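You operate a simulated robot arm through the tools that you are given. There is no shell and no other tool. Be economical: measure what you need, move in short steps, check, and stop when the job is done.

The job below is to be done with a simulated robot arm. You get a single attempt, and the scene is never put back.

Task
Put one of the black caps from the top of the material bench on top of the pink drier can there.

Only the result counts: the job must be done as asked and must still hold three seconds after the hand-in. Knocking over, shifting, dropping, spilling or breaking anything else fails it. Lids that push on must go on centred and level and be pressed home; caps that screw on are set level and turned clockwise until they are tight.

Robot
A 7-joint arm with a two-finger parallel gripper, fixed in place. Base frame: the origin is at the foot of the arm, x ahead of it, y to its left, z up; the work surface is at about z = 0.8. Readings come in m, degrees, newtons and seconds.
With the tool pointing down near the work surface it reaches from about 0.3 to 0.7 m from the base axis. Its first joint turns from -66.0 to 66.0 degrees. Payload 1.57 kg.
The tool frame sits at the grasp point between the pads (the TCP): z along the fingers, y along the line on which they close. The tips reach 0.03 m beyond it. The gripper opens to 0.11 m. The fingers are 0.024 m wide and 0.012 m thick; the gripper's body (0.048 by 0.112 m) begins 0.078 m behind the TCP.
Orientation is that of the tool frame in the base frame, as a unit quaternion [w, x, y, z]. With the fingers straight down and closing along the base's y, the tool's x points along the base's -x, its y along +y and its z along -z.

Tools
- The arm moves only by the tool apply_moves. Its argument "plan" is a list of rows, each an object of numbers (a shift or turn left out is 0, a gripper value left out holds the last): "dx", "dy", "dz": the shift along the base's x, y, z in units of 50 mm (1.0 is 50 mm); "rx", "ry", "rz": the turn, a rotation vector about the base's x, y, z in units of 6 degrees (1.0 is 6 degrees); "fingers": the finger opening in m, from 0 to 0.11. In form: [{"dx": .., "dy": .., "dz": .., "rx": .., "ry": .., "rz": .., "fingers": ..}, ...]. A call has 1 to 20 rows; each row shifts and turns the commanded pose from where the row before left it. A call with a number of a shift or a turn outside -1 to 1 is refused whole. Rows are played at 5 a second. More than 0.05 m and 8.6 degrees between two rows, or a gripper value outside its range, and nothing of the call is played. Where a pose cannot be reached the arm comes as near as it can. A force on the tool above 40 N (or 10 N above the force at the start of the call, whichever is more), or a blocked arm, ends the call early, and 0.2 s more pass. Each finger travels about 0.108 m/s and halts on what it meets, pressing with about 27 N; the grip force reading is that of the motor and also rises with nothing between the fingers. The clock runs only during rows and for 0.2 s after the last one: add rows that do not move to give the fingers time. The reply holds the time, the measured pose of the TCP, the force on the tool along the base axes, the opening and the grip force, in the units named above and with some noise.
- Cameras (640 x 400 px; columns grow to the right, rows downward): "scene" is fixed at [0.1387, -0.3764, 1.4042]; the picture's right is [0.94, -0.33, 0.00], its down [-0.20, -0.56, -0.81] and it looks along [0.27, 0.76, -0.59] (base axes); focal length 309 px, centre (320, 200). "wrist" rides on the gripper at [0.07, 0.016, -0.141] in the tool frame; the picture's right is [-0.23, 0.97, 0.00], its down [-0.86, -0.20, -0.48] and it looks along [-0.47, -0.11, 0.88] (tool axes); focal length 222 px, centre (320, 200). There is no depth. A picture from a camera that has moved, and an enlarged one, comes with that camera's place and axes in the base frame and with its lens.
- get_image(camera): a new picture of that camera. It takes no simulated time.
- inspect(camera, box): a new picture of the part [left, top, right, bottom] of that camera's present view, enlarged. It takes no simulated time.
- sign_off(): hands the job in; it is judged then, once.

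Work in short steps. Places have to be worked out from the pictures, the camera data and where the tool is seen: move nearer, look again, correct. Check each grasp and each placing, and mend what went wrong. You have 90 turns and 38 pictures in all, those below and enlarged ones among them. Open the gripper and draw the arm clear of the work before you hand the job in, unless the task says otherwise; then end with one line.

The tools are called after "Emit:" as a command line: name --argument value ..., lists and objects as JSON in quotes. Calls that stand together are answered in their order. apply_moves: Moves the arm, as the interface text tells. Its arguments: {"type":"object","properties":{"plan":{"type":"array"}},"required":["plan"]} The other tools are called the same way: get_image (camera) takes a picture; inspect (camera, box) takes an enlarged picture of a part of a camera's view; sign_off () hands the job in.

At the start:

```text
time_s: 0.0
tool_pos: [0.2668, 0.2628, 1.0894]
tool_rot: [0.001, 0.001, 1.0, -0.001]
wrist_force: [-0.4, 0.6, 0.4]
grip_width: 0.1101
grasp_force: 0.1
```

scene: 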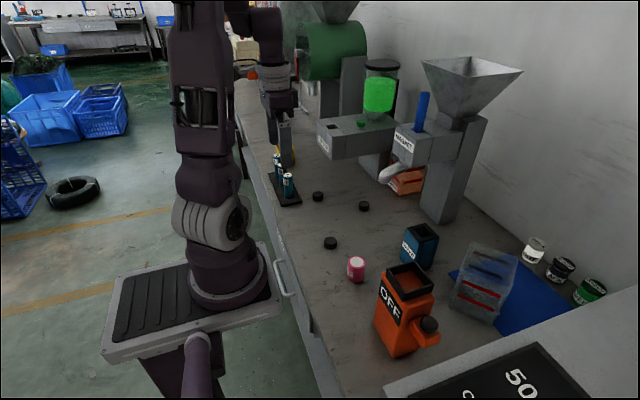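
wrist: 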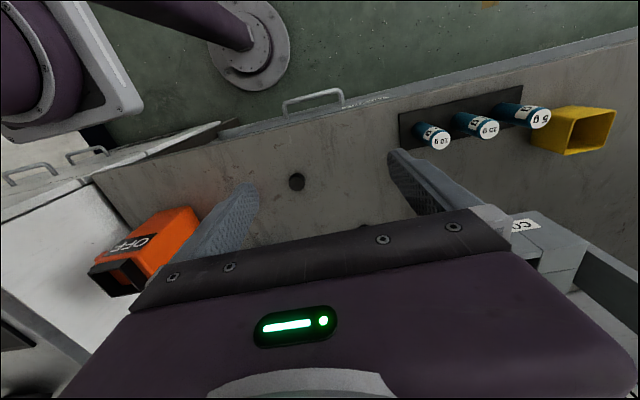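

I start by enlarging the part of the scene with the pink can and the caps. By rough estimate the can is near (0.39, 0.08), with caps near (0.37, 0.19), (0.41, 0.41) and (0.53, 0.31).

Emit:
inspect --camera "scene" --box '[290, 180, 410, 290]'

Emit:
inspect --camera "scene" --box '[320, 225, 380, 290]'

```text
3.64 times, centred on (350, 235) of scene
camera zoom: at [0.1387, -0.3764, 1.4042], right [0.94, -0.33, 0.0], down [-0.2, -0.56, -0.81], along [0.27, 0.76, -0.59], focal length 1124 px, centre (211, 73)
```

zoom: 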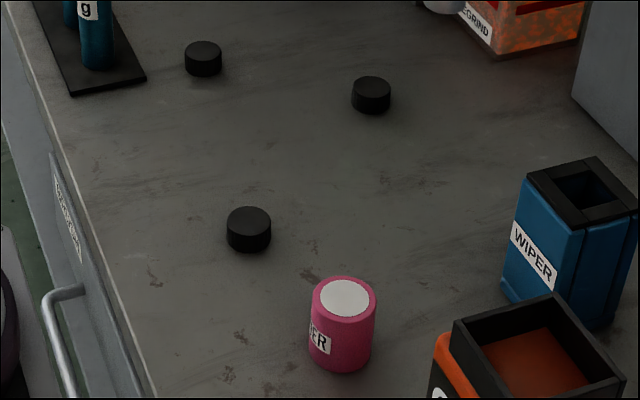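

```text
6.15 times, centred on (350, 258) of scene
camera zoom: at [0.1387, -0.3764, 1.4042], right [0.94, -0.33, 0.0], down [-0.2, -0.56, -0.81], along [0.27, 0.76, -0.59], focal length 1903 px, centre (135, -154)
```

zoom: 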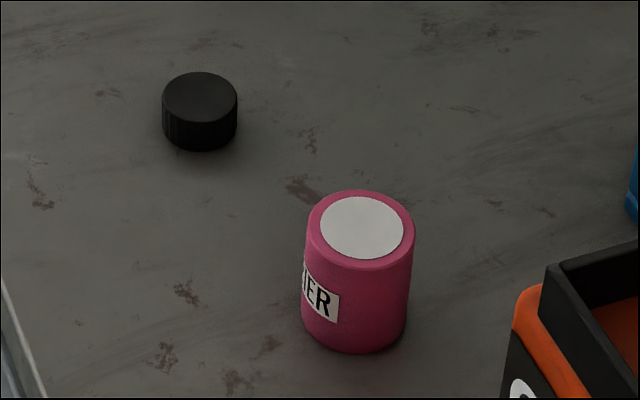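

The cap nearest the can is about 34 mm wide and 17 mm high, near (0.371, 0.192). The can is about 42 mm wide and 50 mm high, near (0.389, 0.070). I move above the cap and look with the wrist camera.

Emit:
apply_moves --plan '[{"dx": 0.5, "dy": -0.35, "dz": -0.3, "fingers": 0.07}, {"dx": 0.5, "dy": -0.35, "dz": -0.4}, {"dx": 0.5, "dy": -0.35, "dz": -0.4}, {"dx": 0.58, "dy": -0.37, "dz": -0.4}, {"dz": -0.3}, {}]'

Emit:
get_image --camera "wrist"

Emit:
get_image --camera "scene"

```text
time_s: 1.4
tool_pos: [0.3723, 0.1912, 1.0]
tool_rot: [0.0, 0.0, 1.0, 0.0]
wrist_force: [-0.7, -0.4, 0.2]
grip_width: 0.07
grasp_force: 0.1
```

```text
33 pictures are left
camera wrist: at [0.3018, 0.2078, 1.1405], right [0.23, 0.97, 0.0], down [0.85, -0.2, 0.48], along [0.47, -0.11, -0.88], focal length 222 px, centre (320, 200)
```

wrist: 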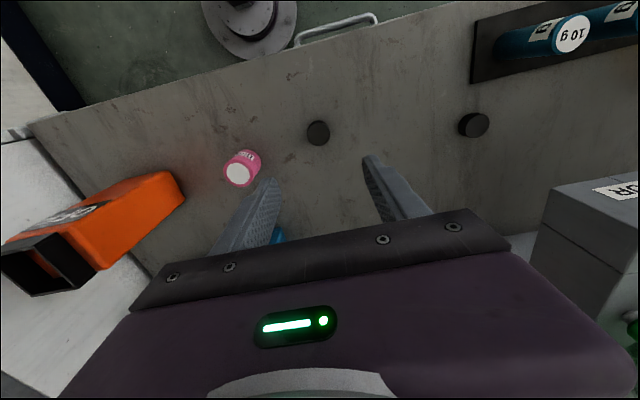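

```text
32 pictures are left
```

scene: 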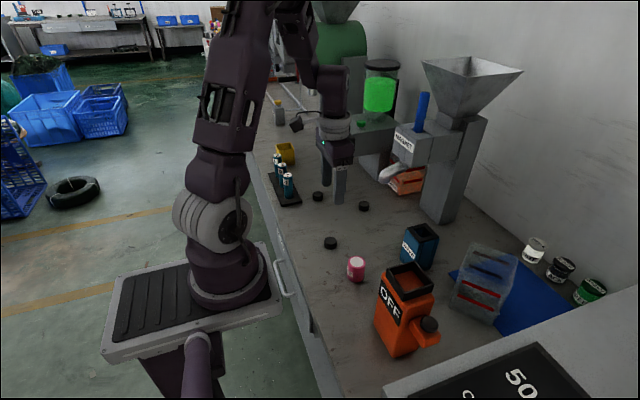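

Both cameras agree: the cap is at about (0.370, 0.190) and the can at about (0.390, 0.070). I go down to z ≈ 0.88 and look again.

Emit:
apply_moves --plan '[{"dz": -0.6, "dx": -0.03}, {"dz": -0.6}, {"dz": -0.6}, {"dz": -0.6}, {}]'

Emit:
get_image --camera "wrist"

Emit:
inspect --camera "scene" --box '[290, 180, 410, 290]'

```text
time_s: 2.6
tool_pos: [0.3711, 0.1909, 0.8781]
tool_rot: [0.0, -0.001, 1.0, 0.0]
wrist_force: [0.1, 0.3, -0.1]
grip_width: 0.0699
grasp_force: 0.0
```

```text
31 pictures are left
camera wrist: at [0.2997, 0.2062, 1.0195], right [0.23, 0.97, 0.0], down [0.85, -0.2, 0.48], along [0.47, -0.11, -0.88], focal length 222 px, centre (320, 200)
```

wrist: 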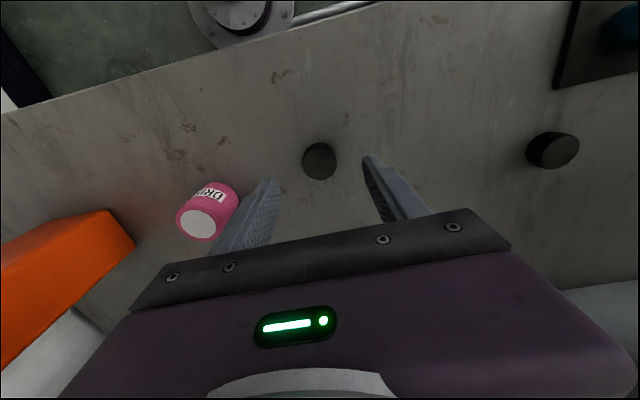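

```text
3.64 times, centred on (350, 235) of scene
camera zoom: at [0.1387, -0.3764, 1.4042], right [0.94, -0.33, 0.0], down [-0.2, -0.56, -0.81], along [0.27, 0.76, -0.59], focal length 1124 px, centre (211, 73)
```

zoom: 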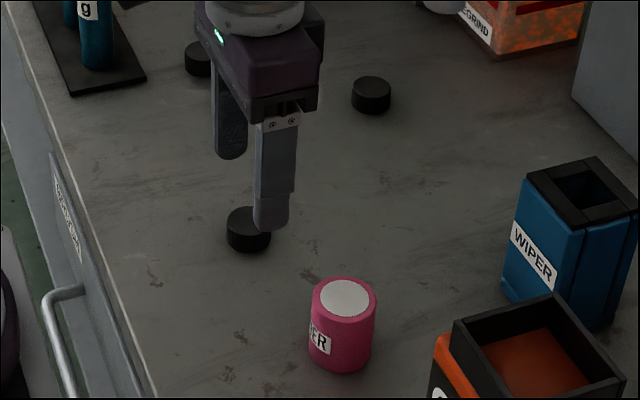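

The cap is centred between the fingers. I lower to TCP z ≈ 0.836, which puts the tips about 6 mm above the bench, and close.

Emit:
apply_moves --plan '[{"dz": -0.3, "dx": -0.03}, {"dz": -0.3}, {"dz": -0.24}, {}]'

Emit:
get_image --camera "wrist"

Emit:
inspect --camera "scene" --box '[290, 210, 370, 260]'

```text
time_s: 3.6
tool_pos: [0.3679, 0.191, 0.8367]
tool_rot: [0.0, 0.0, 1.0, 0.001]
wrist_force: [-0.9, -0.2, 0.0]
grip_width: 0.0702
grasp_force: 0.0
```

```text
29 pictures are left
camera wrist: at [0.2976, 0.2068, 0.9779], right [0.23, 0.97, 0.0], down [0.86, -0.2, 0.48], along [0.47, -0.11, -0.88], focal length 222 px, centre (320, 200)
```

wrist: 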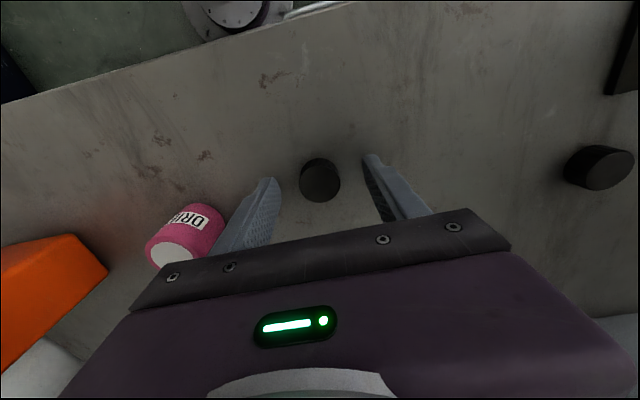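

```text
8.00 times, centred on (330, 235) of scene
camera zoom: at [0.1387, -0.3764, 1.4042], right [0.94, -0.33, 0.0], down [-0.2, -0.56, -0.81], along [0.27, 0.76, -0.59], focal length 2474 px, centre (240, -80)
```

zoom: 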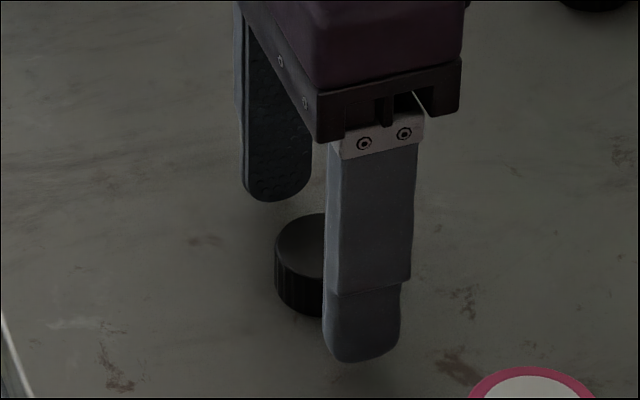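

The fingers straddle the cap evenly and the tips are a few millimetres above the bench. I close.

Emit:
apply_moves --plan '[{"fingers": 0.045}, {"fingers": 0.036}, {"fingers": 0.025}, {"fingers": 0.025}, {"fingers": 0.025}]'

Emit:
get_image --camera "wrist"

```text
time_s: 4.8
tool_pos: [0.368, 0.1911, 0.8367]
tool_rot: [0.0, 0.0, 1.0, 0.001]
wrist_force: [0.6, -0.1, 0.0]
grip_width: 0.0312
grasp_force: 26.1
```

```text
27 pictures are left
camera wrist: at [0.2976, 0.2068, 0.9781], right [0.23, 0.97, 0.0], down [0.86, -0.2, 0.48], along [0.47, -0.11, -0.88], focal length 222 px, centre (320, 200)
```

wrist: 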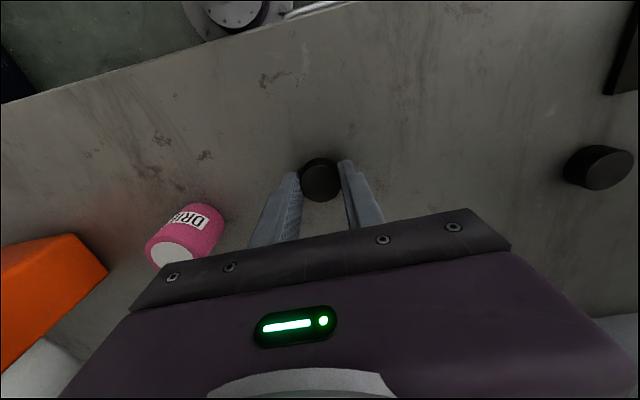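

The cap is gripped at 31 mm. I lift it, move over the can at (0.391, 0.070), and look.

Emit:
apply_moves --plan '[{"dz": 0.3}, {"dz": 0.5}, {"dz": 0.6}, {"dz": 0.6}, {"dy": -0.6, "dx": 0.11}, {"dy": -0.6, "dx": 0.11}, {"dy": -0.6, "dx": 0.12}, {"dy": -0.6, "dx": 0.12}, {}]'

Emit:
get_image --camera "wrist"

Emit:
inspect --camera "scene" --box '[310, 200, 420, 290]'

```text
time_s: 6.8
tool_pos: [0.3928, 0.0722, 0.9361]
tool_rot: [0.0, 0.0, 1.0, 0.0]
wrist_force: [-0.5, 0.2, 0.1]
grip_width: 0.0311
grasp_force: 27.2
```

```text
26 pictures are left
camera wrist: at [0.3225, 0.0875, 1.0769], right [0.23, 0.97, 0.0], down [0.86, -0.2, 0.48], along [0.47, -0.11, -0.88], focal length 222 px, centre (320, 200)
```

wrist: 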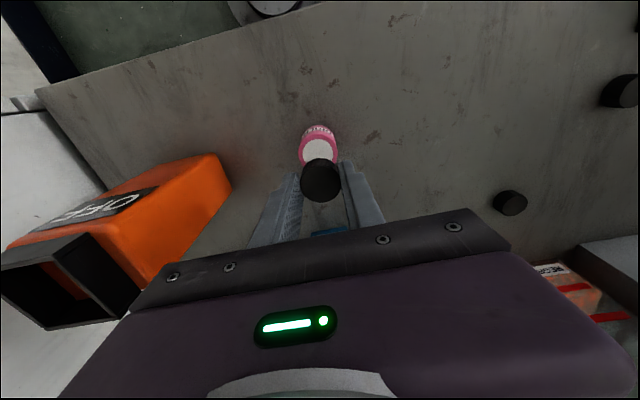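

```text
4.44 times, centred on (365, 245) of scene
camera zoom: at [0.1387, -0.3764, 1.4042], right [0.94, -0.33, 0.0], down [-0.2, -0.56, -0.81], along [0.27, 0.76, -0.59], focal length 1374 px, centre (120, 0)
```

zoom: 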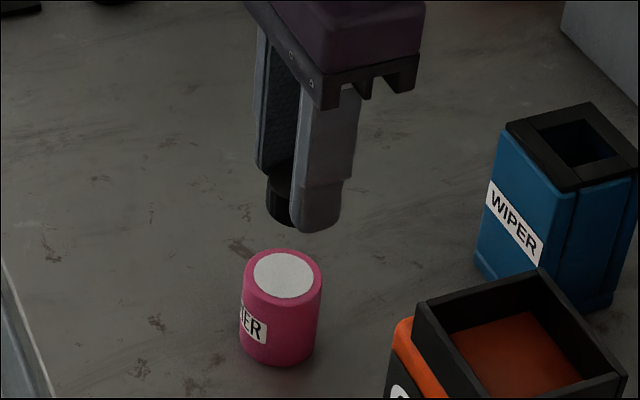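

The cap hangs over the can. I go down a little to about 15 mm clearance and zoom in for the final alignment.

Emit:
apply_moves --plan '[{"dz": -0.3, "dx": -0.04}, {"dz": -0.3}, {}]'

Emit:
inspect --camera "wrist" --box '[270, 110, 370, 210]'

Emit:
inspect --camera "scene" --box '[325, 230, 395, 290]'

```text
time_s: 7.6
tool_pos: [0.3895, 0.0703, 0.9072]
tool_rot: [0.0, 0.0, 1.0, 0.0]
wrist_force: [0.2, 0.0, 0.7]
grip_width: 0.0311
grasp_force: 26.6
```

```text
4.00 times, centred on (320, 160) of wrist
camera zoom: at [0.3196, 0.0876, 1.0477], right [0.23, 0.97, 0.0], down [0.86, -0.2, 0.48], along [0.47, -0.11, -0.88], focal length 888 px, centre (320, 360)
```

zoom: 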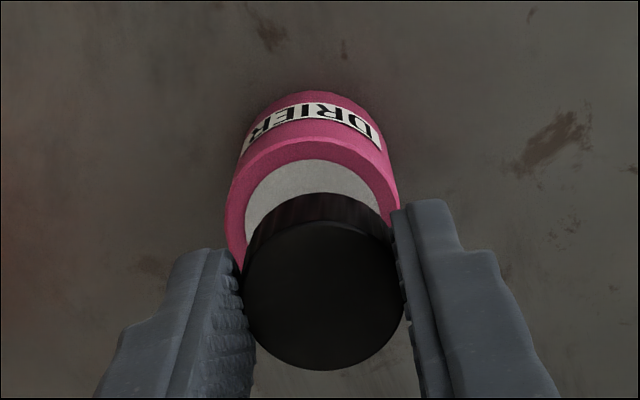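

```text
6.67 times, centred on (360, 260) of scene
camera zoom: at [0.1387, -0.3764, 1.4042], right [0.94, -0.33, 0.0], down [-0.2, -0.56, -0.81], along [0.27, 0.76, -0.59], focal length 2061 px, centre (53, -200)
```

zoom: 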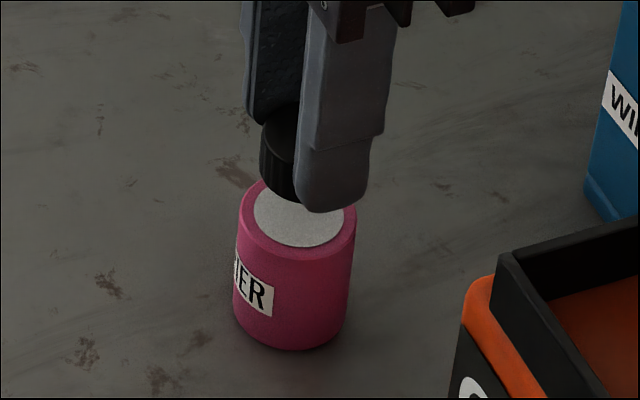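

Cap and can are aligned within 1–2 mm. I lower a further 13 mm with a 1 mm correction in y, and check just above contact.

Emit:
apply_moves --plan '[{"dz": -0.13, "dy": -0.02, "dx": -0.01}, {"dz": -0.13}, {}]'

Emit:
inspect --camera "wrist" --box '[270, 110, 370, 210]'

Emit:
inspect --camera "scene" --box '[335, 240, 385, 290]'

```text
time_s: 8.4
tool_pos: [0.3884, 0.0693, 0.8951]
tool_rot: [0.001, 0.0, 1.0, 0.0]
wrist_force: [0.0, 0.4, 0.6]
grip_width: 0.0311
grasp_force: 27.2
```

```text
4.00 times, centred on (320, 160) of wrist
camera zoom: at [0.3183, 0.0862, 1.0363], right [0.23, 0.97, 0.0], down [0.86, -0.2, 0.48], along [0.47, -0.11, -0.88], focal length 888 px, centre (320, 360)
```

zoom: 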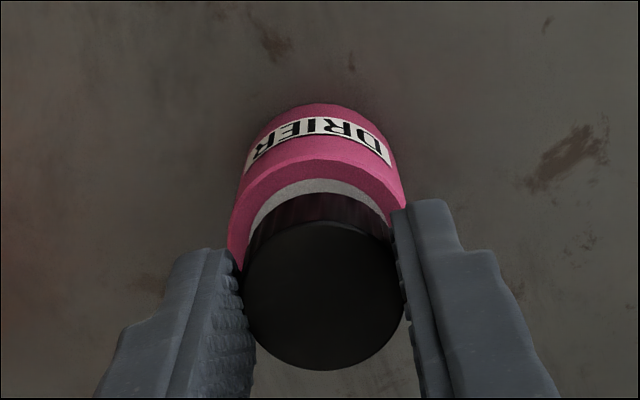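

```text
8.00 times, centred on (360, 265) of scene
camera zoom: at [0.1387, -0.3764, 1.4042], right [0.94, -0.33, 0.0], down [-0.2, -0.56, -0.81], along [0.27, 0.76, -0.59], focal length 2474 px, centre (0, -320)
```

zoom: 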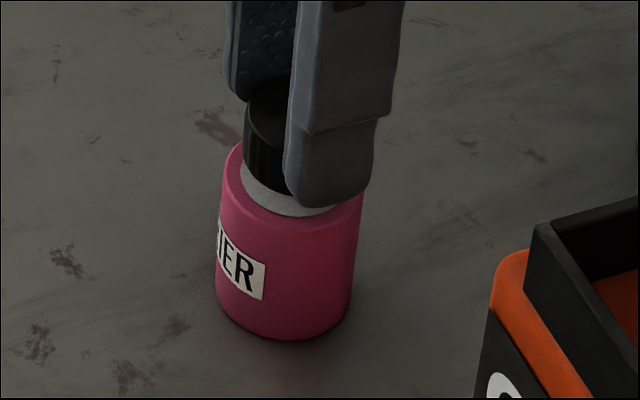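

The cap looks about 1 mm too far in +x and +y. I correct that and lower in 1–2 mm steps, watching for contact near TCP z ≈ 0.887.

Emit:
apply_moves --plan '[{"dx": -0.016, "dy": -0.016, "dz": -0.04}, {"dz": -0.03}, {"dz": -0.02}, {}]'

Emit:
inspect --camera "scene" --box '[335, 240, 385, 290]'

Emit:
inspect --camera "wrist" --box '[270, 110, 370, 210]'

```text
time_s: 9.4
tool_pos: [0.3879, 0.0699, 0.891]
tool_rot: [0.0, 0.0, 1.0, 0.0]
wrist_force: [-0.1, 0.4, -0.3]
grip_width: 0.0314
grasp_force: 27.2
```

```text
8.00 times, centred on (360, 265) of scene
camera zoom: at [0.1387, -0.3764, 1.4042], right [0.94, -0.33, 0.0], down [-0.2, -0.56, -0.81], along [0.27, 0.76, -0.59], focal length 2474 px, centre (0, -320)
```

zoom: 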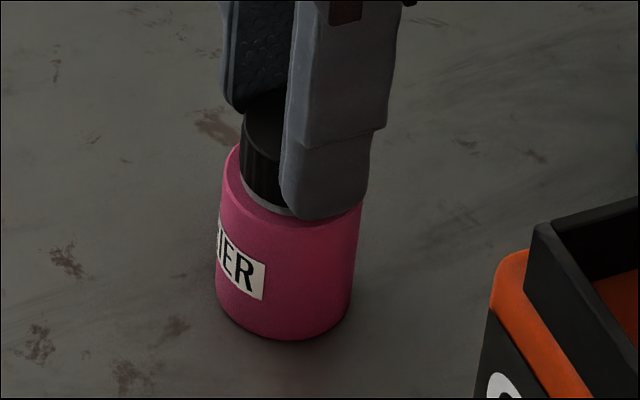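

```text
4.00 times, centred on (320, 160) of wrist
camera zoom: at [0.3176, 0.0862, 1.0314], right [0.23, 0.97, 0.0], down [0.86, -0.2, 0.48], along [0.47, -0.11, -0.88], focal length 888 px, centre (320, 360)
```

zoom: 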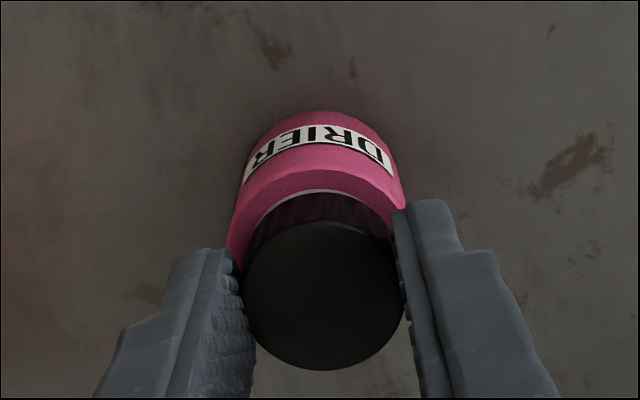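

Alignment looks good, with about 3–4 mm left by the scene view. I lower 2.5 mm in small steps.

Emit:
apply_moves --plan '[{"dz": -0.025}, {"dz": -0.025}, {}]'

Emit:
inspect --camera "scene" --box '[345, 250, 370, 275]'

Emit:
inspect --camera "wrist" --box '[295, 135, 345, 185]'

```text
time_s: 10.2
tool_pos: [0.3883, 0.0706, 0.8878]
tool_rot: [0.0, 0.0, 1.0, 0.0]
wrist_force: [-0.4, -0.2, -0.6]
grip_width: 0.0312
grasp_force: 26.9
```

```text
16.00 times, centred on (358, 262) of scene
camera zoom: at [0.1387, -0.3764, 1.4042], right [0.94, -0.33, 0.0], down [-0.2, -0.56, -0.81], along [0.27, 0.76, -0.59], focal length 4948 px, centre (-280, -800)
```

zoom: 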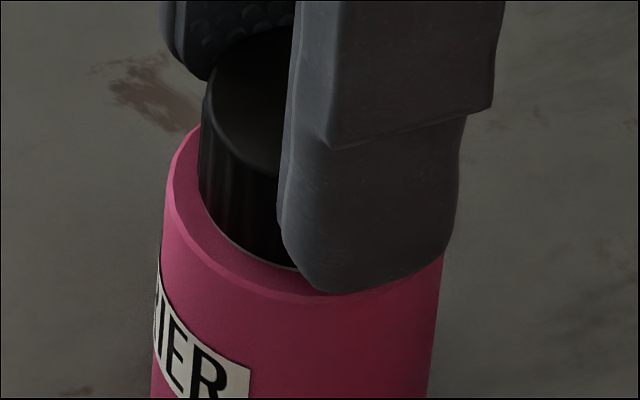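

```text
8.00 times, centred on (320, 160) of wrist
camera zoom: at [0.3178, 0.0865, 1.0286], right [0.23, 0.97, 0.0], down [0.86, -0.2, 0.48], along [0.47, -0.11, -0.88], focal length 1777 px, centre (320, 520)
```

zoom: 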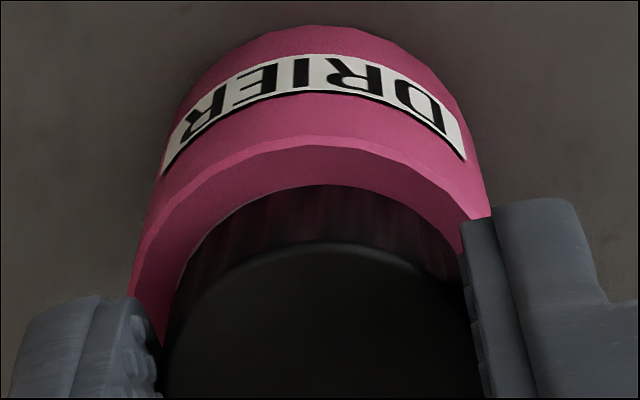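

The cap is nearly on the white disc and centred to within about 0.5 mm. I nudge it 0.5 mm in +x and lower to contact in 1 mm steps.

Emit:
apply_moves --plan '[{"dx": 0.01, "dz": -0.01}, {"dz": -0.015}, {}]'

Emit:
inspect --camera "scene" --box '[345, 250, 370, 275]'

```text
time_s: 11.0
tool_pos: [0.3878, 0.0707, 0.8863]
tool_rot: [0.001, 0.0, 1.0, 0.0]
wrist_force: [-0.5, 0.3, 9.1]
grip_width: 0.0312
grasp_force: 27.0
```

```text
16.00 times, centred on (358, 262) of scene
camera zoom: at [0.1386, -0.3764, 1.4042], right [0.94, -0.33, 0.0], down [-0.2, -0.56, -0.81], along [0.27, 0.76, -0.59], focal length 4948 px, centre (-280, -800)
```

zoom: 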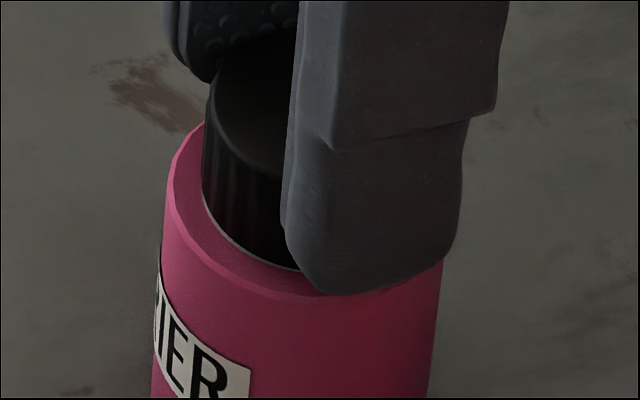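

The cap touches with 9 N and sits level on the disc. The can top is flat with no thread, so I ease the preload and open the fingers gradually.

Emit:
apply_moves --plan '[{"dz": 0.01}, {"fingers": 0.036}, {"fingers": 0.045}, {"fingers": 0.055}, {}]'

Emit:
inspect --camera "wrist" --box '[270, 110, 370, 210]'

```text
time_s: 12.2
tool_pos: [0.3878, 0.071, 0.8871]
tool_rot: [0.0, 0.001, 1.0, 0.0]
wrist_force: [0.2, -0.7, 0.3]
grip_width: 0.0551
grasp_force: 0.0
```

```text
4.00 times, centred on (320, 160) of wrist
camera zoom: at [0.3182, 0.0866, 1.0284], right [0.23, 0.97, 0.0], down [0.86, -0.2, 0.48], along [0.47, -0.11, -0.88], focal length 888 px, centre (320, 360)
```

zoom: 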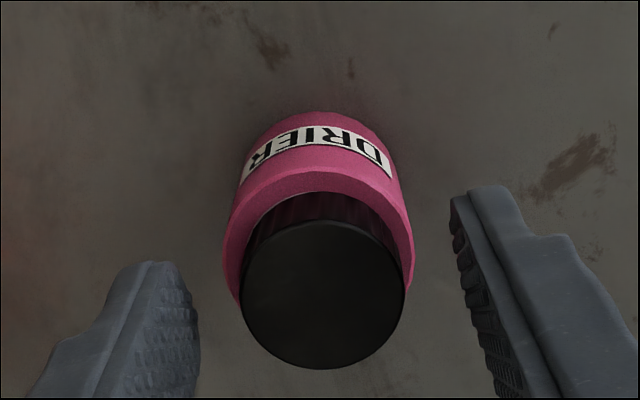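

The cap rests on the can and has been released, with both fingers clear. I rise straight up and back away, then check.

Emit:
apply_moves --plan '[{"dz": 0.3}, {"dz": 0.6}, {"dz": 0.8}, {"dz": 0.8}, {"dz": 0.8}, {"dy": 0.8}, {"dy": 0.8}, {"dy": 0.8}, {}]'

Emit:
inspect --camera "scene" --box '[335, 240, 385, 290]'

Emit:
get_image --camera "scene"

```text
time_s: 14.2
tool_pos: [0.3889, 0.193, 1.0543]
tool_rot: [0.0, 0.0, 1.0, 0.0]
wrist_force: [-0.4, 0.1, 0.4]
grip_width: 0.0553
grasp_force: 0.0
```

```text
8.00 times, centred on (360, 265) of scene
camera zoom: at [0.1387, -0.3764, 1.4042], right [0.94, -0.33, 0.0], down [-0.2, -0.56, -0.81], along [0.27, 0.76, -0.59], focal length 2474 px, centre (0, -320)
```

zoom: 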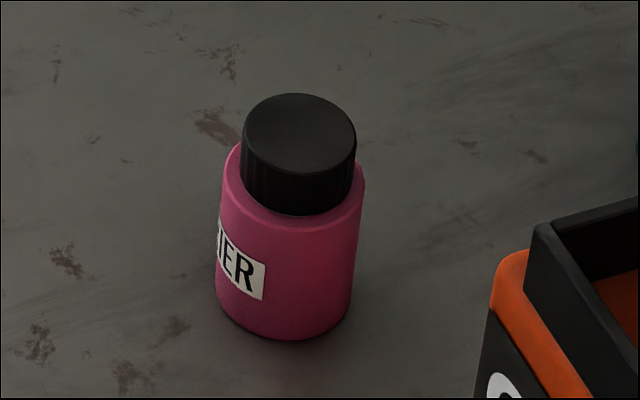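

```text
13 pictures are left
```

scene: 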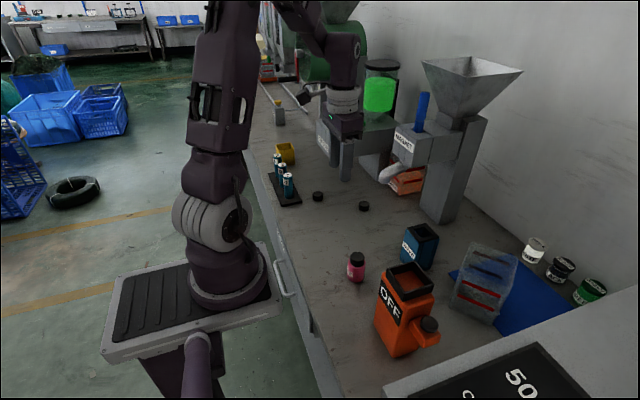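

The cap sits level and centred on the drier can, nothing else has moved, and the arm is clear, so I hand in.

Emit:
sign_off

```text
The job is handed in.
```

I put the black cap on top of the pink drier can: it sits level and within about 1 mm of centre. The can top showed no thread, so I set the cap down and didn't turn it. The last pictures show nothing else moved, and the job is handed in.
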